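You operate a simulated robot arm through the tools that you are given. There is no shell and no other tool.

The job below is to be done with a simulated robot arm. You get a single attempt, and the scene is never put back.

Task
Step the meter dial over all three leads, reset the breaker, load up.
Fine: the meter dial rests on U, V and W and ends off; breaker lever up, load switch on last.

It is judged by the outcome, as a careful person would: the job done as asked, and still so three seconds after it is handed in. It fails if anything else is knocked over, pushed out of place, dropped, spilled or broken.

Robot
A 7-joint arm with a two-finger parallel gripper, fixed in place. Base frame: the origin is on the floor under the middle of its stand, x ahead of it, y to its left, z up. Lengths are in m, angles in degrees, forces in N, time in s.
It reaches about 1.147 m from its shoulder. Its first joint turns from -166.0 to 166.0 degrees. Payload 3.43 kg.
The tool frame sits at the grasp point between the pads (the TCP): z along the fingers, y along the line on which they close. The tips reach 0.03 m beyond it. Largest opening 0.094 m; finger width 0.028, thickness 0.01; the body of the gripper, 0.05 by 0.096 m, starts 0.055 m behind the TCP.
Orientation is that of the tool frame in the base frame, as [roll, pitch, yaw] about the fixed x, y, z axes, in that order (R = Rz(yaw) Ry(pitch) Rx(roll)). With the fingers straight down and closing along the base's y, the tool's x points along the base's -x, its y along +y and its z along -z.

Tools
- The arm moves only by the tool jog_arm. Its argument "rows" is a list of rows, each a list of 7 numbers: the shift along the tool's x, y, z in units of 25 mm (1.0 is 25 mm), then the turn, a rotation vector about the tool's x, y, z in units of 6 degrees (1.0 is 6 degrees), then the gripper command, from -1 (shut) to 1 (fully open), values between in proportion. In form: [[tx, ty, tz, wx, wy, wz, jaw], ...]. A call has 1 to 20 rows; each row shifts and turns the commanded pose from where the row before left it, along the tool's axes as they then stand. A call with a number of a shift or a turn outside -1 to 1 is refused whole. A row lasts 0.2 s, in which the tool goes at most 0.05 m and 8.6 degrees; a call with a longer step from one row to the next is refused whole, and so is a gripper value outside its range. A pose out of reach is approached as far as the arm can. The call stops where the force on the tool passes 80 N (or 10 N more than at its start, if that is more) or the arm is blocked; 0.2 s more then pass. The fingers move at their own pace (about 0.045 m/s each) and stop on an object; they squeeze with about 27 N. The grip force told is the motor's: it shows also when the fingers shut on nothing. Time passes only in rows, and 0.2 s behind the last, so rows that do not move let the fingers close. It gives the time, the measured TCP pose, the force on the tool (base axes), the opening and the grip force at its end, in the units of the frame above (readings bear some noise), with the torque about the TCP (base axes, N m) and any sound that the robot's microphone picked up.
- Cameras (640 x 400 px; columns grow to the right, rows downward): "scene" is fixed at [0.2197, -0.6477, 1.7192]; the picture's right is [0.84, -0.55, 0.00], its down [-0.16, -0.24, -0.96] and it looks along [0.52, 0.80, -0.29] (base axes); focal length 357 px, centre (320, 200). "wrist" rides on the gripper at [0.076, 0.014, -0.103] in the tool frame; the picture's right is [-0.18, 0.98, 0.00], its down [-0.75, -0.14, -0.64] and it looks along [-0.63, -0.12, 0.77] (tool axes); focal length 243 px, centre (320, 200). There is no depth. A picture from a camera that has moved, and an enlarged one, comes with that camera's place and axes in the base frame and with its lens.
- get_image(camera): a new picture of that camera. The clock stands still meanwhile.
- zoom(camera, box): a new picture of the part [left, top, right, bottom] of that camera's present view, enlarged. The clock stands still meanwhile.
- job_done(): hands the job in; it is judged then, once.

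Nothing tells you positions but the pictures and the camera data. Unless the task says otherwise, let go and move clear before handing in.

The tools are called after "Call:" as a command line: name --pt "numbers of a row" for each row, then --argument value for the rest, lists and objects as JSON in quotes. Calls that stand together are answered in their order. jog_arm: Moves the arm, as the interface text tells. Its arguments: {"type":"object","properties":{"rows":{"type":"array"}},"required":["rows"]} The other tools are called the same way: get_image (camera) takes a picture; zoom (camera, box) takes an enlarged picture of a part of a camera's view; job_done () hands the job in.

At the start:

```text
clock: 0.0
tcp_pos: [0.5046, 0.027, 1.5147]
tool_rot: [179.9, 0.0, 179.9]
force: [-0.5, 0.4, 1.0]
wrist_torque: [0.03, -0.01, 0.03]
width: 0.0941
finger_force: 0.1
```

scene: 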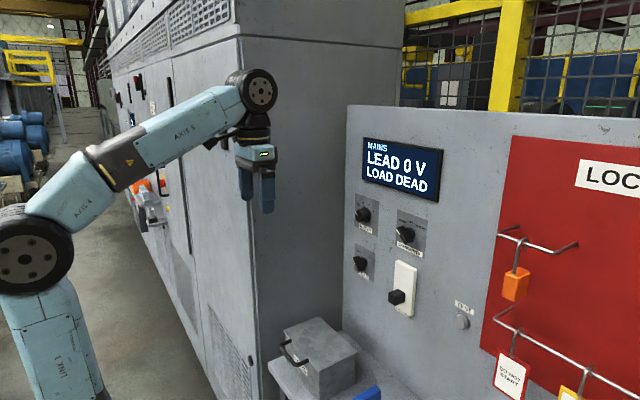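
wrist: 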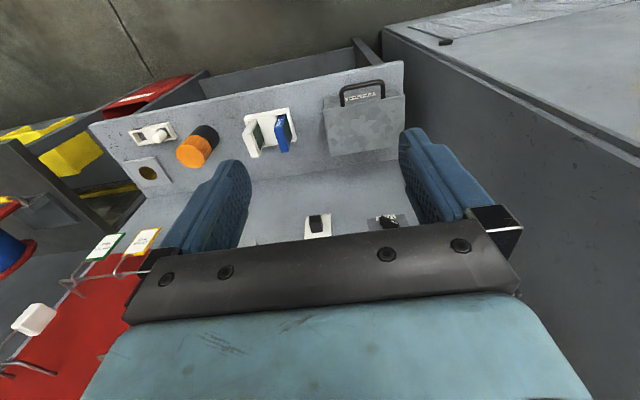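

I see a panel with a display ("LEAD 0 V / LOAD DEAD"), several small knobs, a lever in a white plate, and a lockout board to the right. I'll look closer before moving anything.

Call:
zoom --camera "scene" --box '[330, 120, 490, 220]'

Call:
zoom --camera "scene" --box '[335, 185, 495, 285]'

Call:
zoom --camera "scene" --box '[260, 250, 500, 400]'

Call:
zoom --camera "scene" --box '[440, 250, 640, 400]'

Call:
zoom --camera "wrist" --box '[80, 50, 420, 262]'

```text
4.00 times, centred on (410, 170) of scene
camera zoom: at [0.2197, -0.6477, 1.7192], right [0.84, -0.55, 0.0], down [-0.16, -0.24, -0.96], along [0.52, 0.8, -0.29], focal length 1426 px, centre (-40, 320)
```

zoom: 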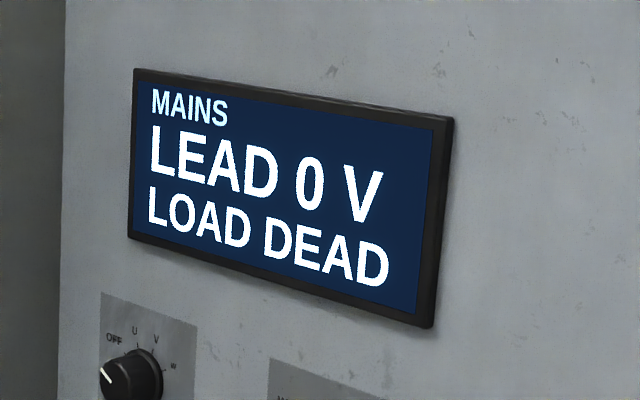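

```text
4.00 times, centred on (415, 235) of scene
camera zoom: at [0.2197, -0.6477, 1.7192], right [0.84, -0.55, 0.0], down [-0.16, -0.24, -0.96], along [0.52, 0.8, -0.29], focal length 1426 px, centre (-60, 60)
```

zoom: 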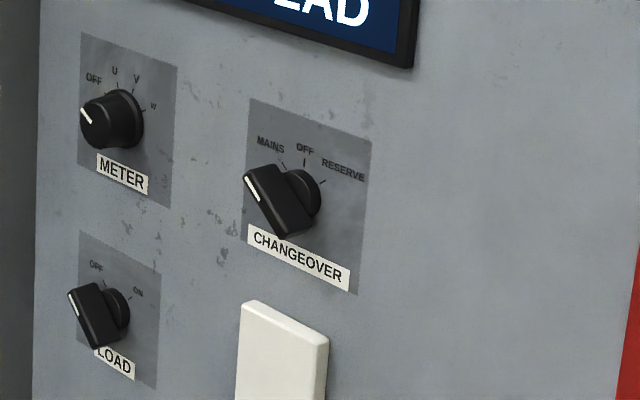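

```text
2.67 times, centred on (380, 325) of scene
camera zoom: at [0.2197, -0.6477, 1.7192], right [0.84, -0.55, 0.0], down [-0.16, -0.24, -0.96], along [0.52, 0.8, -0.29], focal length 951 px, centre (160, -133)
```

zoom: 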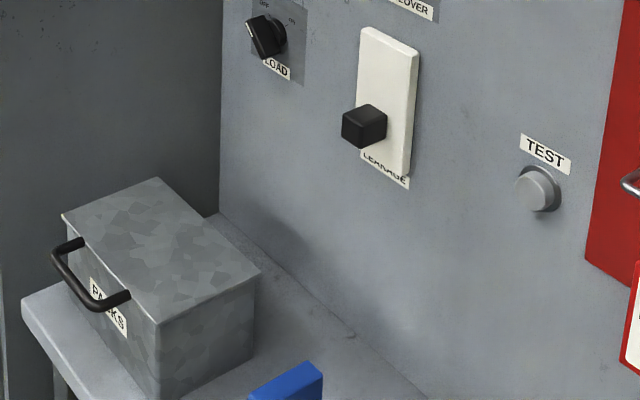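

```text
2.67 times, centred on (540, 325) of scene
camera zoom: at [0.2197, -0.6477, 1.7192], right [0.84, -0.55, 0.0], down [-0.16, -0.24, -0.96], along [0.52, 0.8, -0.29], focal length 951 px, centre (-267, -133)
```

zoom: 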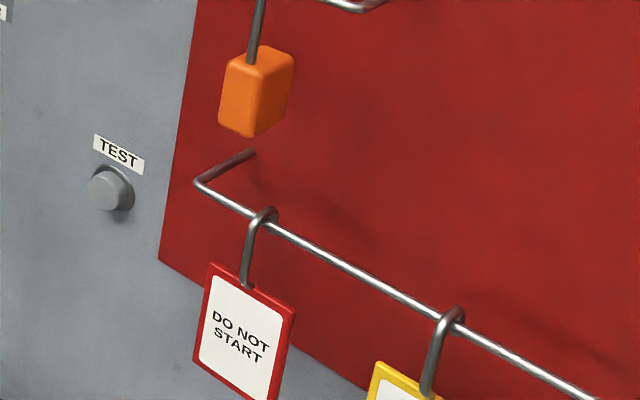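

```text
1.88 times, centred on (250, 156) of wrist
camera zoom: at [0.4276, 0.0415, 1.6161], right [0.18, 0.98, 0.0], down [0.75, -0.14, 0.64], along [0.63, -0.12, -0.77], focal length 457 px, centre (452, 283)
```

zoom: 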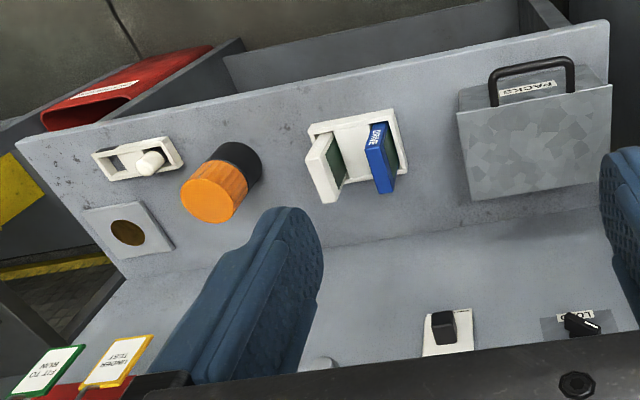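

The panel faces the robot (toward −x) at roughly x≈0.9. The METER knob is at about (0.87, 0.12, 1.37), the LOAD knob at about (0.865, 0.126, 1.20) and the breaker lever at about (0.855, −0.048, 1.18). I'll turn the gripper to face the panel at a safe distance and look at it head on.

Call:
jog_arm --pt "0 0 0 0 -1 0 -1" --pt "0 0 0 0 -1 0 -1" --pt "0 0 0 0 -1 0 -1" --pt "0 0 0 0 -1 0 -1" --pt "0 0 0 0 -1 0 -1" --pt "0 0 0 0 -1 0 -1" --pt "0 0 0 0 -1 0 -1" --pt "0 0 0 0 -1 0 -1" --pt "0 0 0 0 -1 0 -1" --pt "0 0 0 0 -1 0 -1" --pt "0 0 0 0 -1 0 -1" --pt "0 0 0 0 -1 0 -1" --pt "0 0 0 0 -1 0 -1" --pt "0 0 0 0 -1 0 -1" --pt "0 0 0 0 -1 0 -1"

```text
clock: 3.2
tcp_pos: [0.5027, 0.0273, 1.5159]
tool_rot: [17.7, 90.0, 17.7]
force: [0.1, -0.6, -0.4]
wrist_torque: [0.0, 0.05, 0.0]
width: 0.0001
finger_force: 27.0
```

Call:
get_image --camera "wrist"

Call:
get_image --camera "scene"

```text
taken
camera wrist: at [0.4011, 0.0417, 1.4377], right [0.0, 0.98, 0.18], down [-0.64, -0.14, 0.75], along [0.77, -0.12, 0.63], focal length 243 px, centre (320, 200)
```

wrist: 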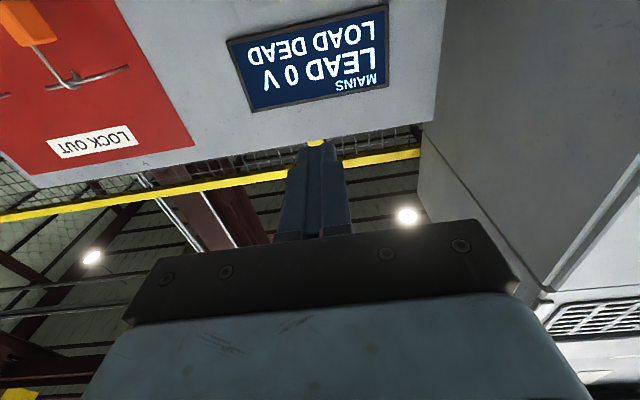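

```text
taken
```

scene: 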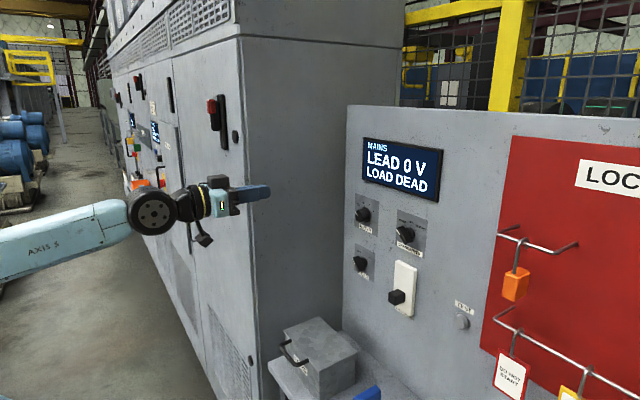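

The gripper now faces the panel, with the wrist camera below it looking up (picture upside down). I'll back off slightly and go down so the knobs come into view.

Call:
jog_arm --pt "1 0 0 0 0 0 -1" --pt "1 0 0 0 0 0 -1" --pt "1 0 0 0 0 0 -1" --pt "1 0 0 0 0 0 -1" --pt "1 0 0 0 0 0 -1" --pt "1 0 0 0 0 0 -1" --pt "1 0 0 0 0 0 -1" --pt "1 0 0 0 0 0 -1" --pt "1 0 0 0 0 0 -1" --pt "1 0 0 0 0 0 -1" --pt "1 0 0 0 0 0 -1" --pt "1 0 0 0 0 0 -1"

Call:
get_image --camera "wrist"

```text
clock: 5.8
tcp_pos: [0.5493, 0.0361, 1.3014]
tool_rot: [177.4, 89.8, 177.4]
force: [0.0, -0.6, 0.4]
wrist_torque: [-0.05, 0.05, -0.01]
width: 0.0
finger_force: 26.9
out of reach, approached as far as the arm can: row 8, 9, 10, 11, 12
```

```text
taken
camera wrist: at [0.4449, 0.0504, 1.2245], right [0.0, 0.98, 0.18], down [-0.64, -0.14, 0.76], along [0.77, -0.12, 0.63], focal length 243 px, centre (320, 200)
```

wrist: 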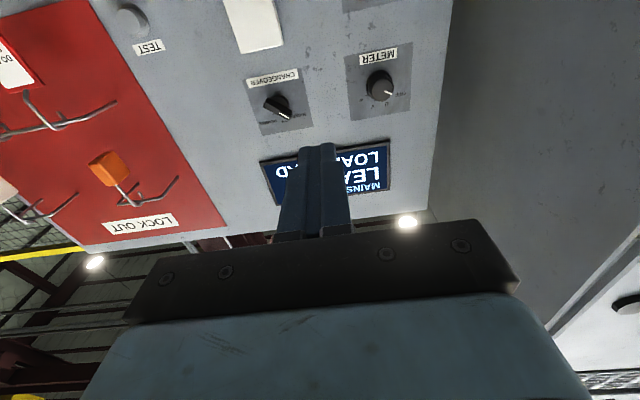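

Going straight down hit the arm's fold limit, so I'll move forward to leave it. Then I'll look at the dials.

Call:
jog_arm --pt "0 0 1 0 0 0 -1" --pt "0 0 1 0 0 0 -1" --pt "0 0 1 0 0 0 -1" --pt "0 0 1 0 0 0 -1"

Call:
get_image --camera "wrist"

Call:
get_image --camera "scene"

```text
clock: 6.8
tcp_pos: [0.6484, 0.0363, 1.3017]
tool_rot: [-126.4, 89.9, -126.3]
force: [0.0, 0.6, 0.3]
wrist_torque: [0.03, 0.06, -0.02]
width: 0.0001
finger_force: 26.2
```

```text
taken
camera wrist: at [0.545, 0.0502, 1.225], right [0.0, 0.98, 0.18], down [-0.64, -0.14, 0.75], along [0.77, -0.12, 0.63], focal length 243 px, centre (320, 200)
```

wrist: 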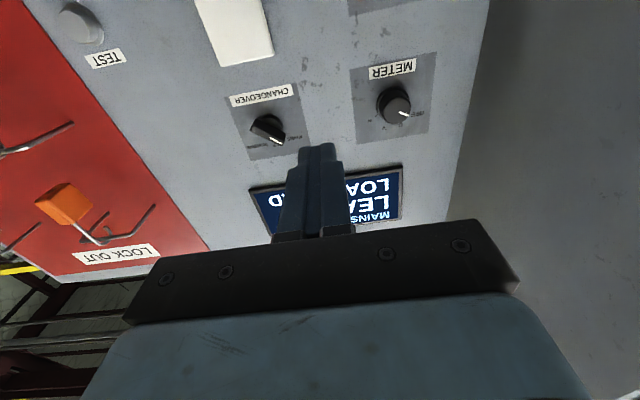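

```text
taken
```

scene: 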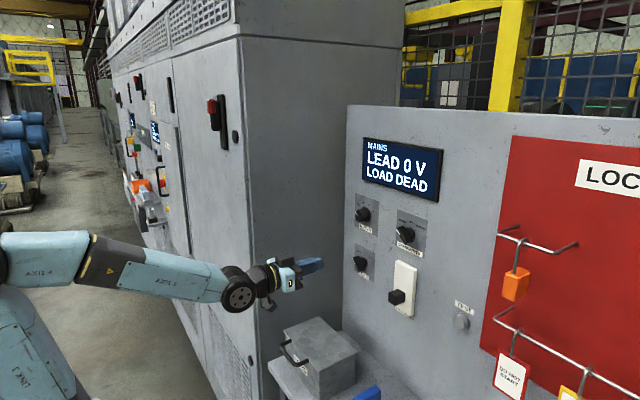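

The view is clear now. I'll zoom in on the dials to measure their shape and the positions of the marks.

Call:
zoom --camera "wrist" --box '[340, 50, 450, 150]'

Call:
zoom --camera "wrist" --box '[200, 0, 340, 165]'

Call:
zoom --camera "scene" --box '[345, 190, 385, 215]'

Call:
zoom --camera "scene" --box '[340, 190, 390, 240]'

Call:
zoom --camera "scene" --box '[340, 240, 390, 290]'

Call:
zoom --camera "scene" --box '[375, 250, 435, 330]'

```text
4.00 times, centred on (395, 100) of wrist
camera zoom: at [0.545, 0.0502, 1.225], right [0.0, 0.98, 0.18], down [-0.64, -0.14, 0.75], along [0.77, -0.12, 0.63], focal length 970 px, centre (20, 600)
```

zoom: 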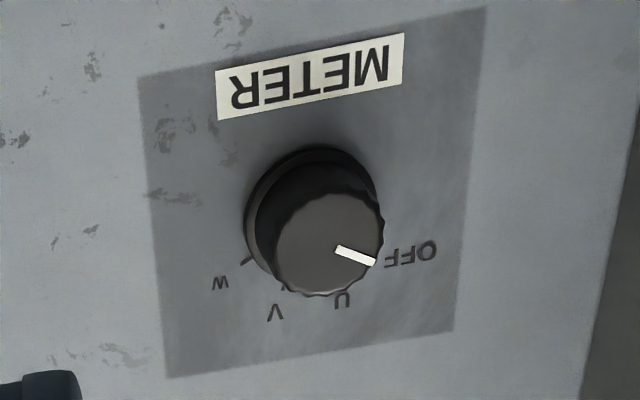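

```text
2.42 times, centred on (270, 82) of wrist
camera zoom: at [0.545, 0.0502, 1.225], right [0.0, 0.98, 0.18], down [-0.64, -0.14, 0.75], along [0.77, -0.12, 0.63], focal length 588 px, centre (441, 485)
```

zoom: 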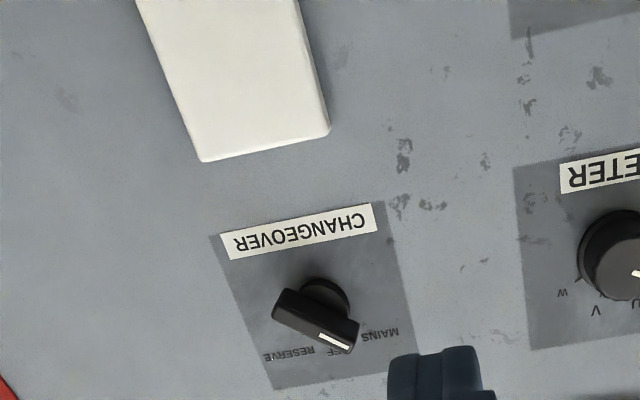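

```text
16.00 times, centred on (365, 202) of scene
camera zoom: at [0.2197, -0.6477, 1.7192], right [0.84, -0.55, 0.0], down [-0.16, -0.24, -0.96], along [0.52, 0.8, -0.29], focal length 5706 px, centre (-400, 160)
```

zoom: 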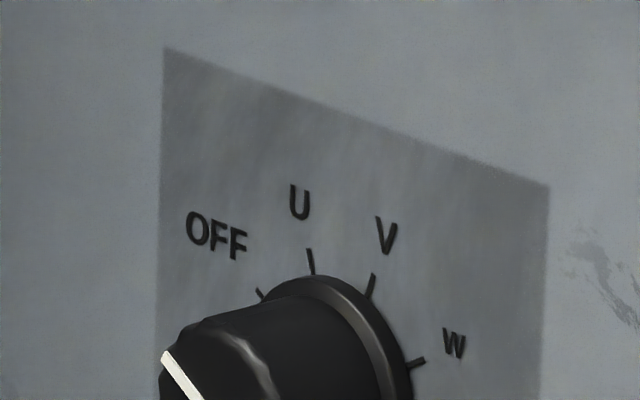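

```text
8.00 times, centred on (365, 215) of scene
camera zoom: at [0.2197, -0.6477, 1.7192], right [0.84, -0.55, 0.0], down [-0.16, -0.24, -0.96], along [0.52, 0.8, -0.29], focal length 2853 px, centre (-40, 80)
```

zoom: 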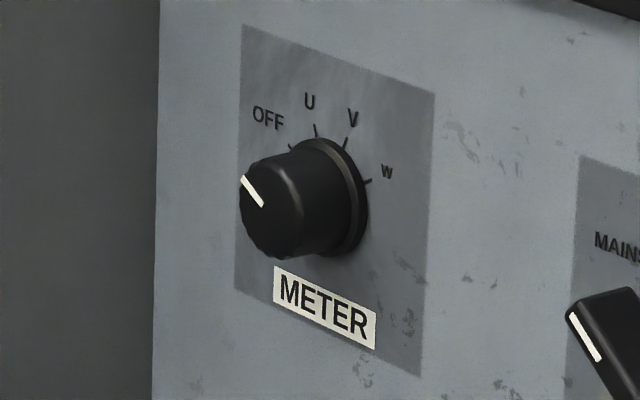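

```text
8.00 times, centred on (365, 265) of scene
camera zoom: at [0.2197, -0.6477, 1.7192], right [0.84, -0.55, 0.0], down [-0.16, -0.24, -0.96], along [0.52, 0.8, -0.29], focal length 2853 px, centre (-40, -320)
```

zoom: 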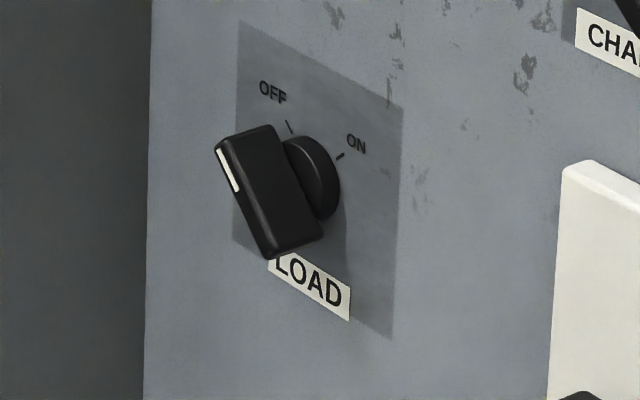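

```text
5.00 times, centred on (405, 290) of scene
camera zoom: at [0.2197, -0.6477, 1.7192], right [0.84, -0.55, 0.0], down [-0.16, -0.24, -0.96], along [0.52, 0.8, -0.29], focal length 1783 px, centre (-105, -250)
```

zoom: 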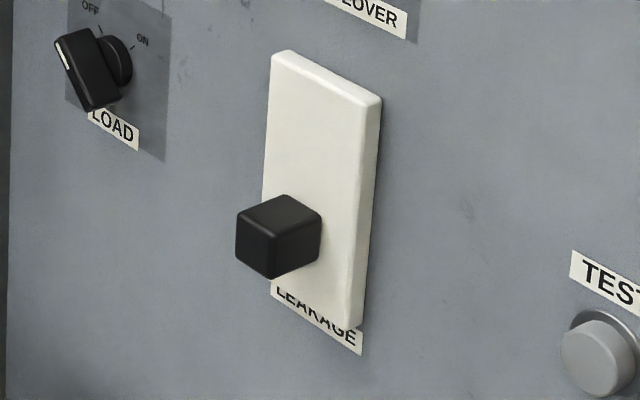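

The METER marks come out at about −60° (OFF), −20° (U), +20° (V) and +60° (W). The knob axis is near (y 0.127, z 1.36), its face at x≈0.86 and the panel at x≈0.889. I'll pre-rotate the gripper −90° about its axis so the later +120° sweep keeps the camera away from the cabinet, opening the fingers partway as it turns.

Call:
jog_arm --pt "0 0 0 0 0 -1 0.4" --pt "0 0 0 0 0 -1 0.4" --pt "0 0 0 0 0 -1 0.4" --pt "0 0 0 0 0 -1 0.4" --pt "0 0 0 0 0 -1 0.4" --pt "0 0 0 0 0 -1 0.4" --pt "0 0 0 0 0 -1 0.4" --pt "0 0 0 0 0 -1 0.4" --pt "0 0 0 0 0 -1 0.4" --pt "0 0 0 0 0 -1 0.4" --pt "0 0 0 0 0 -1 0.4" --pt "0 0 0 0 0 -1 0.4" --pt "0 0 0 0 0 -1 0.4" --pt "0 0 0 0 0 -1 0.4" --pt "0 0 0 0 0 -1 0.4"

Call:
get_image --camera "wrist"

```text
clock: 10.0
tcp_pos: [0.6485, 0.0362, 1.3008]
tool_rot: [-90.0, -0.1, -90.0]
force: [-0.1, -0.2, 1.0]
wrist_torque: [0.01, -0.01, -0.02]
width: 0.0658
finger_force: 0.0
```

```text
taken
camera wrist: at [0.5458, -0.0399, 1.2864], right [0.0, 0.18, -0.98], down [-0.64, 0.75, 0.14], along [0.77, 0.63, 0.12], focal length 243 px, centre (320, 200)
```

wrist: 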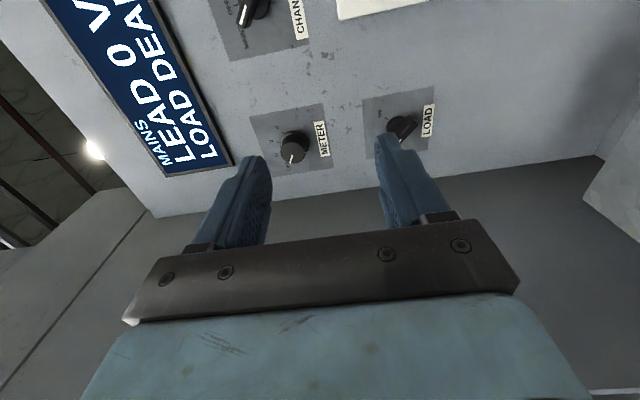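

Call:
zoom --camera "wrist" --box '[240, 95, 340, 175]'

Call:
zoom --camera "wrist" --box '[350, 80, 450, 160]'

```text
5.00 times, centred on (290, 135) of wrist
camera zoom: at [0.5458, -0.0399, 1.2864], right [0.0, 0.18, -0.98], down [-0.64, 0.75, 0.14], along [0.77, 0.63, 0.12], focal length 1213 px, centre (470, 525)
```

zoom: 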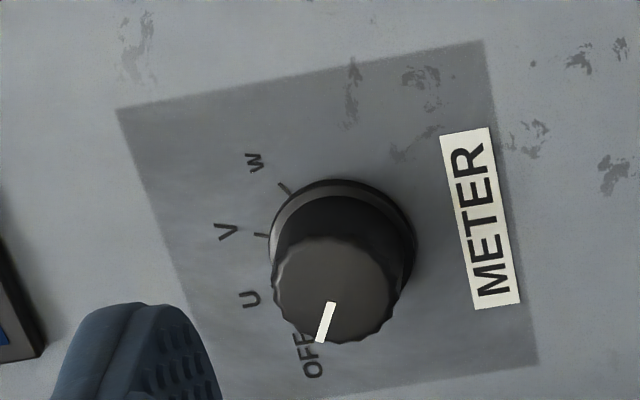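

```text
5.00 times, centred on (400, 120) of wrist
camera zoom: at [0.5458, -0.0399, 1.2864], right [0.0, 0.18, -0.98], down [-0.64, 0.75, 0.14], along [0.77, 0.63, 0.12], focal length 1213 px, centre (-80, 600)
```

zoom: 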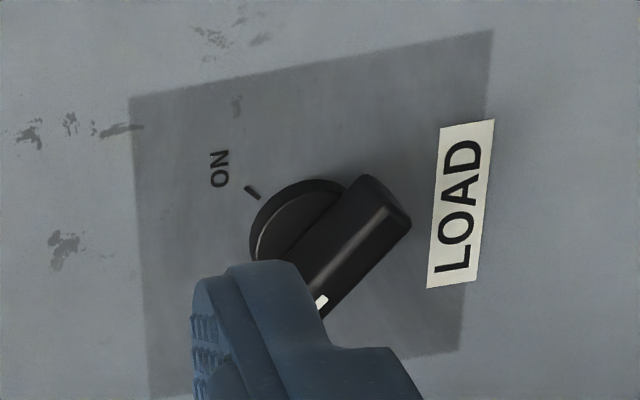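

Two wrist views agree on a square METER plate centred at (y≈0.132, z≈1.360) with the panel surface near x≈0.905. The scene camera suggests about 0.89, so I'll advance carefully. I'm centring on the knob now and stopping short of it.

Call:
jog_arm --pt "-0.963 -0.6 0 0 0 0 0.4" --pt "-0.963 -0.6 0 0 0 0 0.4" --pt "-0.963 -0.6 0 0 0 0 0.4" --pt "-0.963 -0.6 0 0 0 0 0.4" --pt "0 0 1 0 0 0 0.4" --pt "0 0 1 0 0 0 0.4" --pt "0 0 1 0 0 0 0.4" --pt "0 0 1 0 0 0 0.4" --pt "0 0 1 0 0 0 0.4"

Call:
get_image --camera "wrist"

Call:
get_image --camera "scene"

```text
clock: 12.0
tcp_pos: [0.7734, 0.1323, 1.3632]
tool_rot: [-90.1, 0.0, -90.0]
force: [0.0, 0.1, 0.0]
wrist_torque: [0.01, 0.02, 0.02]
width: 0.0658
finger_force: 0.1
```

```text
taken
camera wrist: at [0.6703, 0.0563, 1.347], right [0.0, 0.18, -0.98], down [-0.64, 0.75, 0.14], along [0.77, 0.63, 0.12], focal length 243 px, centre (320, 200)
```

wrist: 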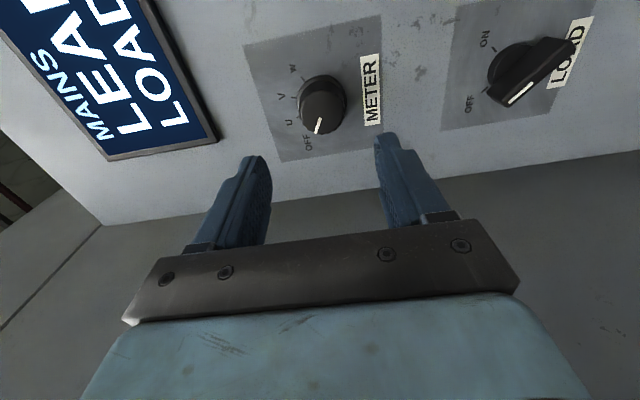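

```text
taken
```

scene: 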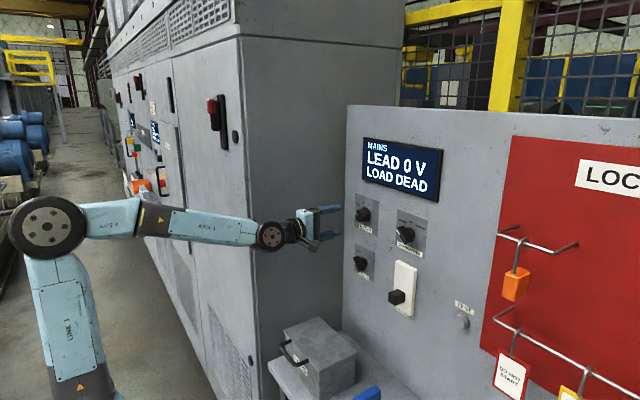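

Call:
zoom --camera "wrist" --box '[270, 60, 390, 150]'

Call:
zoom --camera "scene" --box '[280, 180, 400, 260]'

```text
4.44 times, centred on (330, 105) of wrist
camera zoom: at [0.6703, 0.0563, 1.347], right [0.0, 0.18, -0.98], down [-0.64, 0.75, 0.14], along [0.77, 0.63, 0.12], focal length 1078 px, centre (276, 622)
```

zoom: 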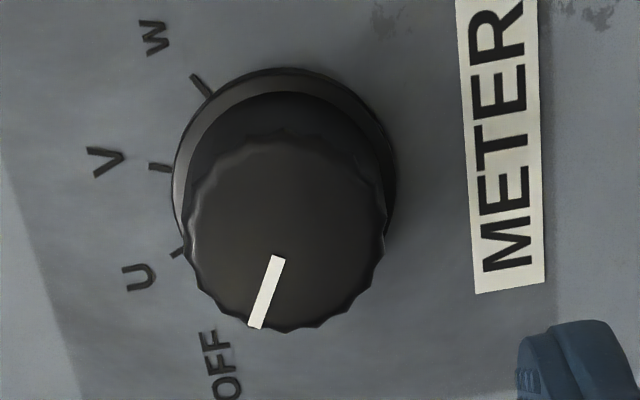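

```text
5.00 times, centred on (340, 220) of scene
camera zoom: at [0.2197, -0.6477, 1.7192], right [0.84, -0.55, 0.0], down [-0.16, -0.24, -0.96], along [0.52, 0.8, -0.29], focal length 1783 px, centre (220, 100)
```

zoom: 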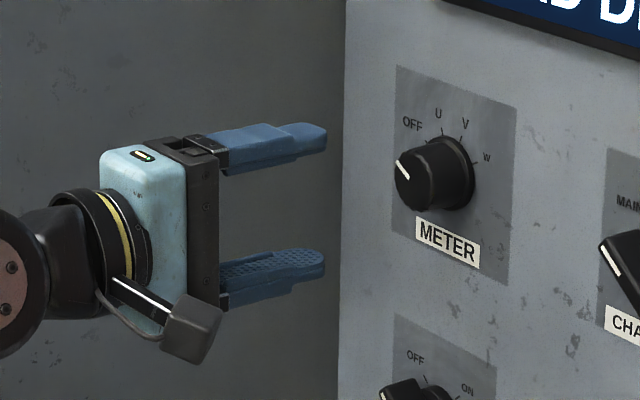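

Alignment with the knob is within about 2 mm. I'll correct the height slightly and advance most of the way, then check the fit.

Call:
jog_arm --pt "0.02 0.07 0.5 0 0 0 0.4" --pt "0 0 0.75 0 0 0 0.4" --pt "0 0 0.75 0 0 0 0.4" --pt "0 0 0.5 0 0 0 0.4" --pt "0 0 0.3 0 0 0 0.4"

Call:
get_image --camera "wrist"

Call:
zoom --camera "scene" --box '[300, 170, 420, 250]'

```text
clock: 13.2
tcp_pos: [0.8434, 0.1318, 1.3587]
tool_rot: [-90.0, -0.1, -90.0]
force: [-0.1, -0.3, 0.3]
wrist_torque: [0.02, -0.01, 0.03]
width: 0.0654
finger_force: 0.1
```

```text
taken
camera wrist: at [0.7408, 0.0555, 1.344], right [0.0, 0.18, -0.98], down [-0.64, 0.75, 0.14], along [0.77, 0.63, 0.12], focal length 243 px, centre (320, 200)
```

wrist: 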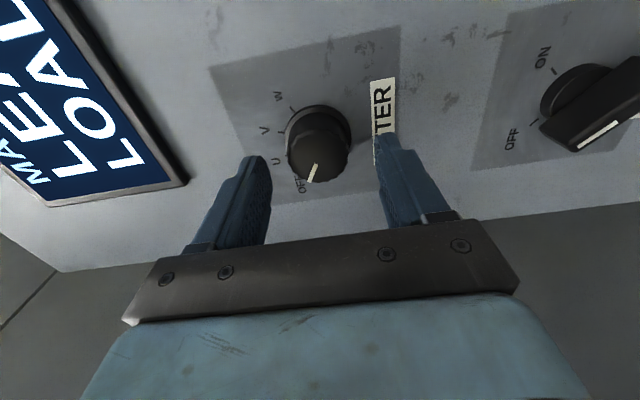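

```text
5.00 times, centred on (360, 210) of scene
camera zoom: at [0.2197, -0.6477, 1.7192], right [0.84, -0.55, 0.0], down [-0.16, -0.24, -0.96], along [0.52, 0.8, -0.29], focal length 1783 px, centre (120, 150)
```

zoom: 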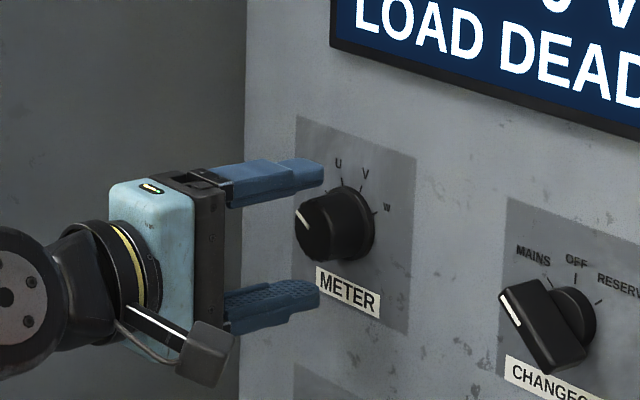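

Call:
zoom --camera "wrist" --box '[230, 90, 410, 220]'

Call:
zoom --camera "scene" --box '[340, 190, 400, 240]'

```text
3.08 times, centred on (320, 155) of wrist
camera zoom: at [0.7408, 0.0555, 1.344], right [0.0, 0.18, -0.98], down [-0.64, 0.75, 0.14], along [0.77, 0.63, 0.12], focal length 746 px, centre (320, 338)
```

zoom: 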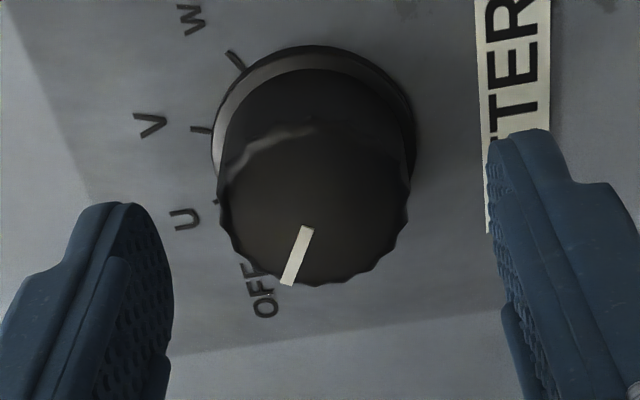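

```text
8.00 times, centred on (370, 215) of scene
camera zoom: at [0.2197, -0.6477, 1.7192], right [0.84, -0.55, 0.0], down [-0.16, -0.24, -0.96], along [0.52, 0.8, -0.29], focal length 2853 px, centre (-80, 80)
```

zoom: 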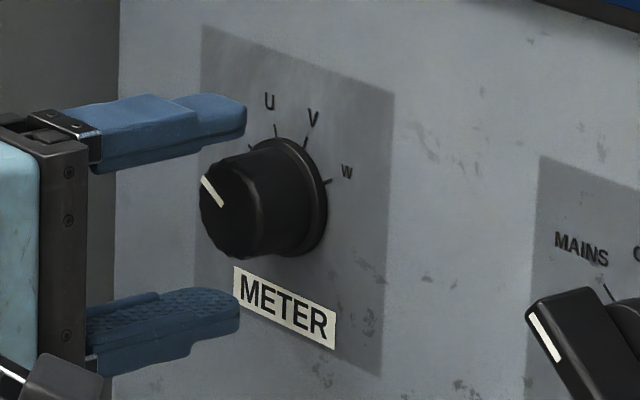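

All four wrist views agree on the knob: face at x≈0.880, axis at y≈0.1335, z≈1.360. The scene view has a small bias. I'll move the last 22 mm so the pads straddle the knob, then check again.

Call:
jog_arm --pt "-0.06 -0.05 0.3 0 0 0 0.4" --pt "0 0 0.3 0 0 0 0.4" --pt "0 0 0.3 0 0 0 0.4"

Call:
get_image --camera "wrist"

Call:
zoom --camera "scene" --box '[340, 190, 400, 240]'

```text
clock: 14.0
tcp_pos: [0.8659, 0.1338, 1.3619]
tool_rot: [-90.0, 0.0, -90.0]
force: [-0.3, 0.0, -0.1]
wrist_torque: [0.01, 0.01, 0.01]
width: 0.0657
finger_force: 0.0
```

```text
taken
camera wrist: at [0.7632, 0.0574, 1.3459], right [0.0, 0.18, -0.98], down [-0.64, 0.75, 0.14], along [0.77, 0.63, 0.12], focal length 243 px, centre (320, 200)
```

wrist: 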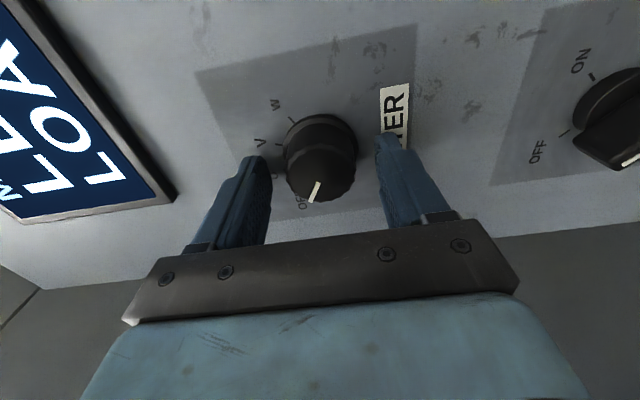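

```text
8.00 times, centred on (370, 215) of scene
camera zoom: at [0.2197, -0.6477, 1.7192], right [0.84, -0.55, 0.0], down [-0.16, -0.24, -0.96], along [0.52, 0.8, -0.29], focal length 2853 px, centre (-80, 80)
```

zoom: 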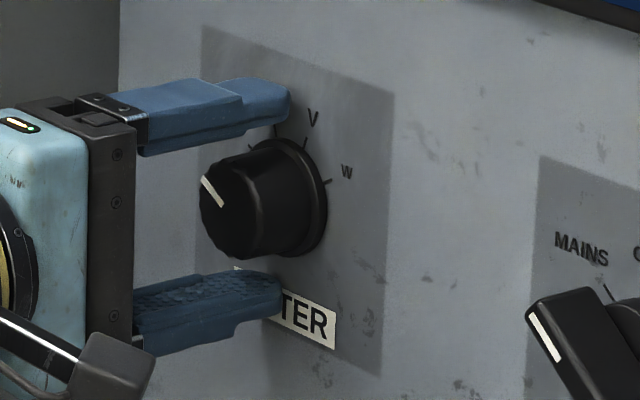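

The pads straddle the knob and it's centred between them. I'll close on it.

Call:
jog_arm --pt "0 0 0 0 0 0 -1" --pt "0 0 0 0 0 0 -1" --pt "0 0 0 0 0 0 -1" --pt "0 0 0 0 0 0 -1"

Call:
get_image --camera "wrist"

```text
clock: 15.0
tcp_pos: [0.8661, 0.1346, 1.3603]
tool_rot: [-90.0, 0.0, -89.9]
force: [-3.3, -0.1, -8.5]
wrist_torque: [0.04, 0.24, 0.02]
width: 0.0395
finger_force: 45.2
```

```text
taken
camera wrist: at [0.7633, 0.0575, 1.3452], right [0.0, 0.18, -0.98], down [-0.64, 0.75, 0.14], along [0.77, 0.63, 0.12], focal length 243 px, centre (320, 200)
```

wrist: 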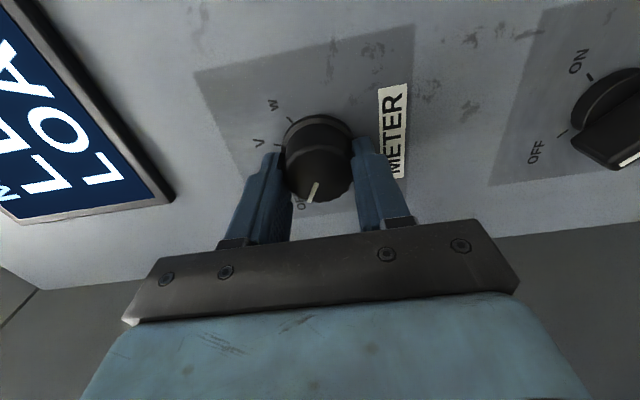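

I have a firm grip (39.5 mm). I'll turn clockwise 40° to U and let it rest.

Call:
jog_arm --pt "0 0.03 0 0 0 0.7 -1" --pt "0 0 0 0 0 0.85 -1" --pt "0 0 0 0 0 0.85 -1" --pt "0 0 0 0 0 0.85 -1" --pt "0 0 0 0 0 0.85 -1" --pt "0 0 0 0 0 0.85 -1" --pt "0 0 0 0 0 0.85 -1" --pt "0 0 0 0 0 0.85 -1" --pt "0 0 0 0 0 0 -1" --pt "0 0 0 0 0 0 -1"

Call:
get_image --camera "wrist"

Call:
get_image --camera "scene"

```text
clock: 17.2
tcp_pos: [0.8657, 0.1308, 1.3612]
tool_rot: [-89.9, 40.1, -90.1]
force: [18.5, -14.4, 31.8]
wrist_torque: [-0.05, -0.55, -0.55]
width: 0.0386
finger_force: 45.1
```

```text
taken
camera wrist: at [0.7631, 0.0819, 1.3], right [0.0, 0.77, -0.63], down [-0.64, 0.49, 0.59], along [0.77, 0.4, 0.5], focal length 243 px, centre (320, 200)
```

wrist: 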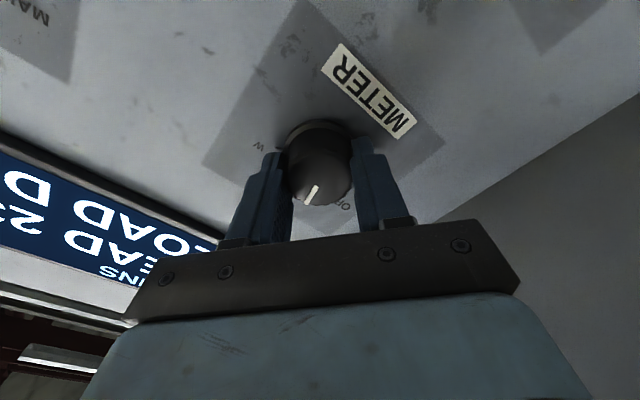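

```text
taken
```

scene: 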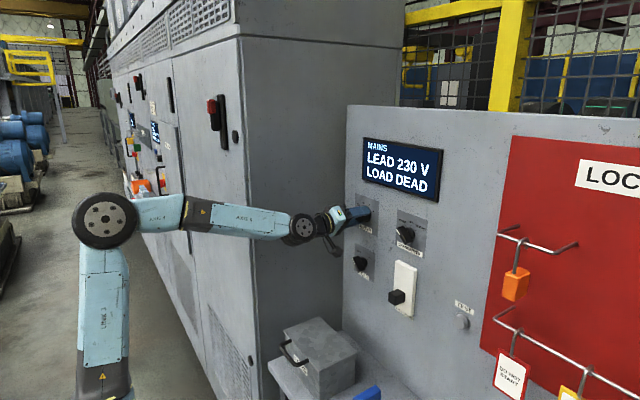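

On U the display reads LEAD 230 V, and the dial is 40° on. Some side force has built up, so I'll release, let the arm relax while the dial rests on U, and check the pointer before gripping again.

Call:
jog_arm --pt "0 0 0 0 0 0 0.2" --pt "0 0 0 0 0 0 0.2" --pt "0 0 0 0 0 0 0.2" --pt "0 0 0 0 0 0 0.2"

Call:
get_image --camera "wrist"

Call:
zoom --camera "scene" --box '[340, 130, 450, 240]'

```text
clock: 18.2
tcp_pos: [0.8667, 0.1339, 1.3597]
tool_rot: [-90.1, 39.9, -90.1]
force: [-0.5, -0.2, 1.0]
wrist_torque: [-0.01, -0.01, -0.05]
width: 0.0563
finger_force: 0.1
```

```text
taken
camera wrist: at [0.7633, 0.0845, 1.2991], right [0.0, 0.77, -0.64], down [-0.64, 0.49, 0.59], along [0.77, 0.41, 0.49], focal length 243 px, centre (320, 200)
```

wrist: 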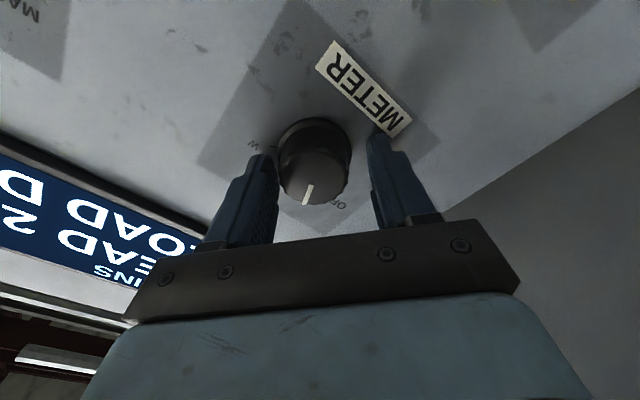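

```text
3.64 times, centred on (395, 185) of scene
camera zoom: at [0.2197, -0.6477, 1.7192], right [0.84, -0.55, 0.0], down [-0.16, -0.24, -0.96], along [0.52, 0.8, -0.29], focal length 1297 px, centre (47, 254)
```

zoom: 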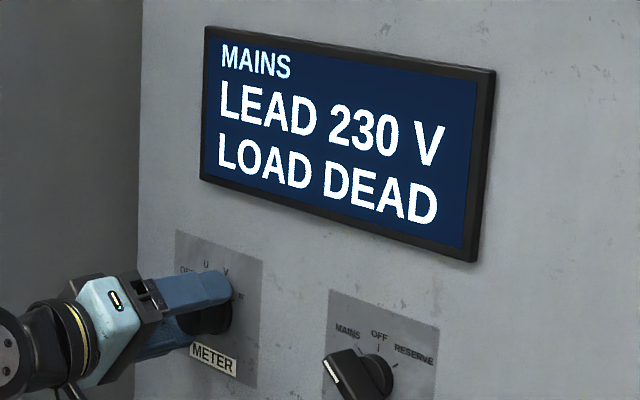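

The dial stays on U when released and LEAD reads 230 V. The grip showed the true knob axis is about 4 mm further right (y≈0.130), so I'll re-centre on it.

Call:
jog_arm --pt "0.11 -0.11 0 0 0 0 0.2" --pt "0 0 0 0 0 0 0.2"

Call:
zoom --camera "wrist" --box '[230, 90, 410, 220]'

```text
clock: 18.8
tcp_pos: [0.8674, 0.1295, 1.3607]
tool_rot: [-90.0, 39.9, -90.0]
force: [-0.1, 0.3, 0.3]
wrist_torque: [0.03, 0.0, 0.02]
width: 0.0563
finger_force: 0.0
```

```text
3.08 times, centred on (320, 155) of wrist
camera zoom: at [0.7633, 0.0805, 1.2995], right [0.0, 0.77, -0.64], down [-0.64, 0.49, 0.59], along [0.77, 0.41, 0.49], focal length 746 px, centre (320, 338)
```

zoom: 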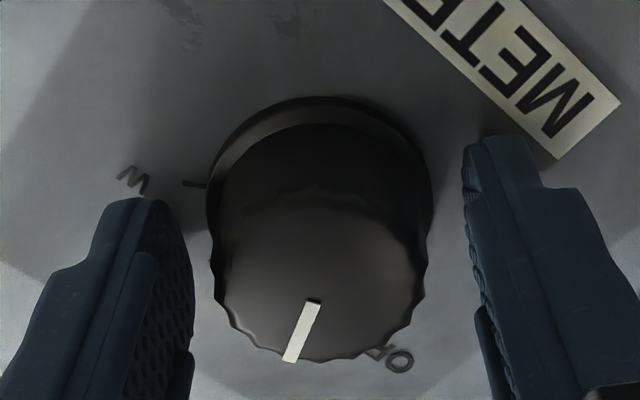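

The knob is centred now. I'll grip it and turn 40° to V.

Call:
jog_arm --pt "0 0 0 0 0 0 -1" --pt "0 0 0 0 0 0 -1" --pt "0 0 0 0 0 0 -1" --pt "0 0 0 0 0 0 -1" --pt "0 0 0 0 0 0.7 -1" --pt "0 0 0 0 0 0.85 -1" --pt "0 0 0 0 0 0.85 -1" --pt "0 0 0 0 0 0.85 -1" --pt "0 0 0 0 0 0.85 -1" --pt "0 0 0 0 0 0.85 -1" --pt "0 0 0 0 0 0.85 -1" --pt "0 0 0 0 0 0.85 -1" --pt "0 0 0 0 0 0 -1" --pt "0 0 0 0 0 0 -1"

Call:
zoom --camera "wrist" --box '[200, 80, 440, 230]'

Call:
zoom --camera "scene" --box '[340, 130, 450, 240]'

```text
clock: 21.8
tcp_pos: [0.8676, 0.13, 1.3597]
tool_rot: [-90.2, 79.9, -90.3]
force: [-3.5, 0.3, -1.3]
wrist_torque: [0.0, 0.36, -0.11]
width: 0.0394
finger_force: 45.2
```

```text
2.67 times, centred on (320, 155) of wrist
camera zoom: at [0.7633, 0.1303, 1.282], right [0.0, 1.0, 0.01], down [-0.64, -0.01, 0.77], along [0.77, -0.01, 0.64], focal length 647 px, centre (320, 320)
```

zoom: 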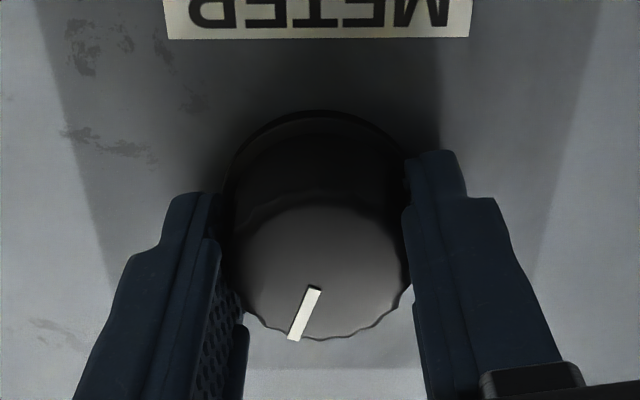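

```text
3.64 times, centred on (395, 185) of scene
camera zoom: at [0.2197, -0.6477, 1.7192], right [0.84, -0.55, 0.0], down [-0.16, -0.24, -0.96], along [0.52, 0.8, -0.29], focal length 1297 px, centre (47, 254)
```

zoom: 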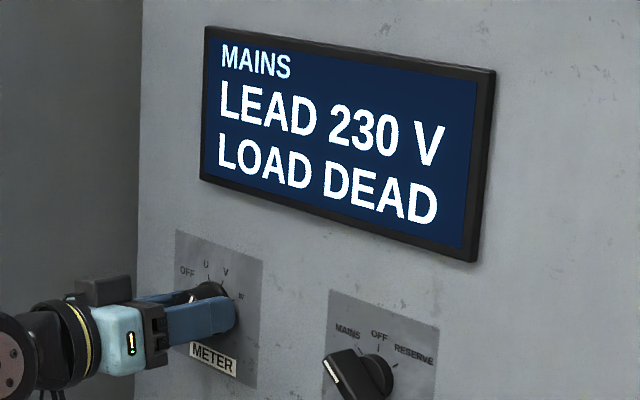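

The dial is on V (230 V), with no slip and almost no side load. I'll dwell briefly here, then turn 40° on to W.

Call:
jog_arm --pt "0 0 0 0 0 0 -1" --pt "0 0 0 0 0 0 -1" --pt "0 0 0 0 0 0 -1" --pt "0 0 0 0 0 0 -1" --pt "0 0 0 0 0 0 -1" --pt "0 0 0 0 0 0.7 -1" --pt "0 0 0 0 0 0.85 -1" --pt "0 0 0 0 0 0.85 -1" --pt "0 0 0 0 0 0.85 -1" --pt "0 0 0 0 0 0.85 -1" --pt "0 0 0 0 0 0.85 -1" --pt "0 0 0 0 0 0.85 -1" --pt "0 0 0 0 0 0.85 -1" --pt "0 0 0 0 0 0 -1" --pt "0 0 0 0 0 0 -1"

Call:
get_image --camera "wrist"

Call:
zoom --camera "scene" --box '[340, 130, 450, 240]'

```text
clock: 25.0
tcp_pos: [0.8662, 0.131, 1.3593]
tool_rot: [90.0, 60.2, 90.0]
force: [-3.5, -2.5, -0.8]
wrist_torque: [-0.01, -0.16, -0.19]
width: 0.039
finger_force: 44.7
```

```text
taken
camera wrist: at [0.7634, 0.1798, 1.3003], right [0.0, 0.76, 0.65], down [-0.64, -0.5, 0.58], along [0.77, -0.42, 0.49], focal length 243 px, centre (320, 200)
```

wrist: 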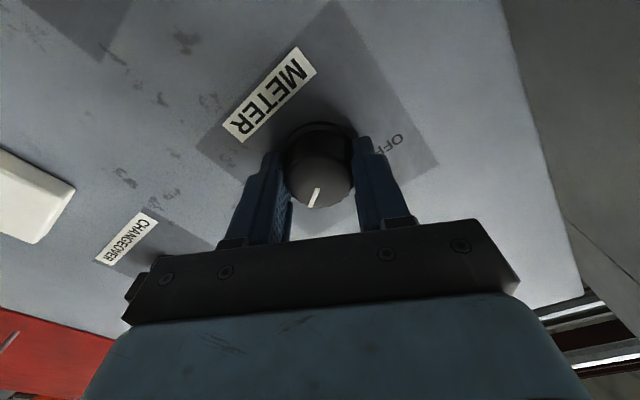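

```text
3.64 times, centred on (395, 185) of scene
camera zoom: at [0.2197, -0.6477, 1.7192], right [0.84, -0.55, 0.0], down [-0.16, -0.24, -0.96], along [0.52, 0.8, -0.29], focal length 1297 px, centre (47, 254)
```

zoom: 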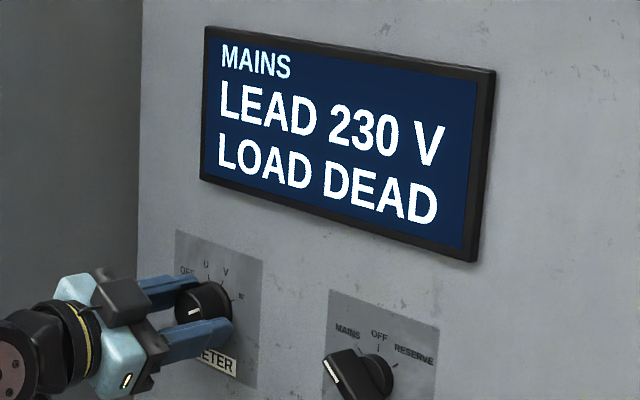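

Call:
zoom --camera "scene" --box '[345, 185, 405, 235]'

Call:
zoom --camera "wrist" --box '[200, 40, 440, 230]'

```text
8.00 times, centred on (375, 210) of scene
camera zoom: at [0.2197, -0.6477, 1.7192], right [0.84, -0.55, 0.0], down [-0.16, -0.24, -0.96], along [0.52, 0.8, -0.29], focal length 2853 px, centre (-120, 120)
```

zoom: 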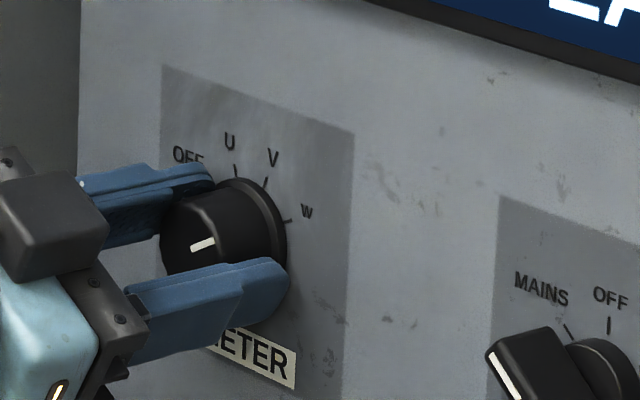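

```text
2.11 times, centred on (320, 135) of wrist
camera zoom: at [0.7634, 0.1798, 1.3003], right [0.0, 0.76, 0.65], down [-0.64, -0.5, 0.58], along [0.77, -0.42, 0.49], focal length 511 px, centre (320, 337)
```

zoom: 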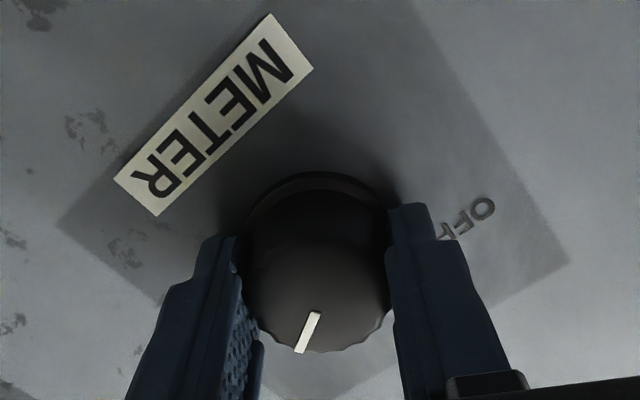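

The pointer is on W at 230 V, so all three leads are live. I'll dwell, then turn the dial back to OFF (−120°) in two calls.

Call:
jog_arm --pt "0 0 0 0 0 0 -1" --pt "0 0 0 0 0 0 -1" --pt "0 0 0 0 0 0 -1" --pt "0 0 0 0 0 0 -1" --pt "0 0 0 0 0 0 -1" --pt "0 0 0 0 0 -0.8 -1" --pt "0 0 0 0 0 -0.8 -1" --pt "0 0 0 0 0 -0.8 -1" --pt "0 0 0 0 0 -0.8 -1" --pt "0 0 0 0 0 -0.8 -1" --pt "0 0 0 0 0 -0.8 -1" --pt "0 0 0 0 0 -0.8 -1" --pt "0 0 0 0 0 -0.8 -1" --pt "0 0 0 0 0 -0.8 -1" --pt "0 0 0 0 0 -0.8 -1"

```text
clock: 28.2
tcp_pos: [0.8658, 0.1304, 1.3609]
tool_rot: [-90.1, 71.7, -90.1]
force: [2.7, -0.9, 4.6]
wrist_torque: [0.02, -0.04, -0.18]
width: 0.0394
finger_force: 45.2
```

Call:
jog_arm --pt "0 0 0 0 0 -0.8 -1" --pt "0 0 0 0 0 -0.8 -1" --pt "0 0 0 0 0 -0.8 -1" --pt "0 0 0 0 0 -0.8 -1" --pt "0 0 0 0 0 -0.8 -1" --pt "0 0 0 0 0 -0.8 -1" --pt "0 0 0 0 0 -0.8 -1" --pt "0 0 0 0 0 -0.8 -1" --pt "0 0 0 0 0 -0.8 -1" --pt "0 0 0 0 0 -0.8 -1" --pt "0 0 0 0 0 -0.8 -1" --pt "0 0 0 0 0 -0.8 -1" --pt "0 0 0 0 0 -0.8 -1" --pt "0 0 0 0 0 -0.8 -1" --pt "0 0 0 0 0 -0.8 -1" --pt "0 0 0 0 0 0 -1" --pt "0 0 0 0 0 0 -1"

Call:
get_image --camera "wrist"

Call:
zoom --camera "scene" --box '[340, 130, 450, 240]'

```text
clock: 31.8
tcp_pos: [0.8659, 0.1304, 1.3601]
tool_rot: [-90.1, -0.3, -90.0]
force: [-1.1, 2.8, 3.2]
wrist_torque: [-0.03, -0.14, 0.32]
width: 0.0393
finger_force: 44.8
```

```text
taken
camera wrist: at [0.7633, 0.0535, 1.3454], right [0.0, 0.18, -0.98], down [-0.64, 0.75, 0.14], along [0.77, 0.63, 0.11], focal length 243 px, centre (320, 200)
```

wrist: 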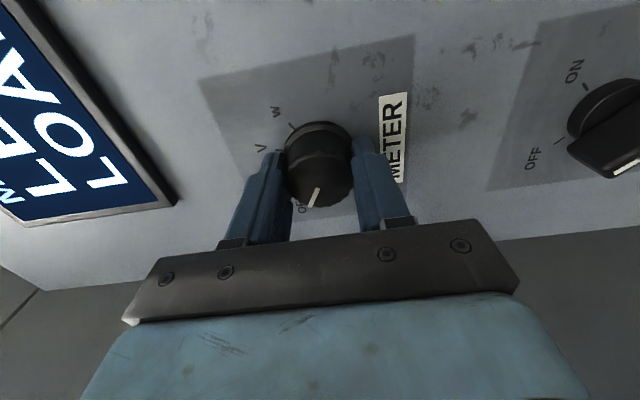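

```text
3.64 times, centred on (395, 185) of scene
camera zoom: at [0.2197, -0.6477, 1.7192], right [0.84, -0.55, 0.0], down [-0.16, -0.24, -0.96], along [0.52, 0.8, -0.29], focal length 1297 px, centre (47, 254)
```

zoom: 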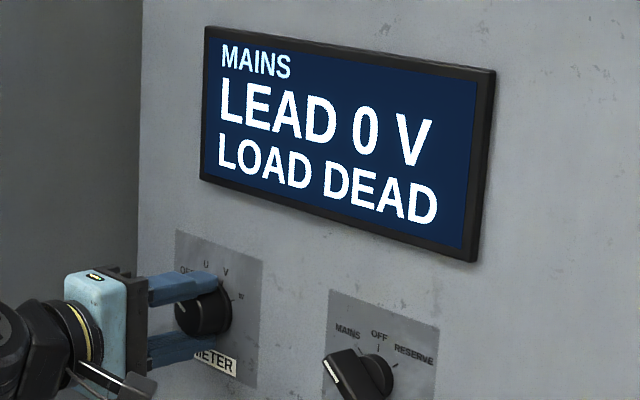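

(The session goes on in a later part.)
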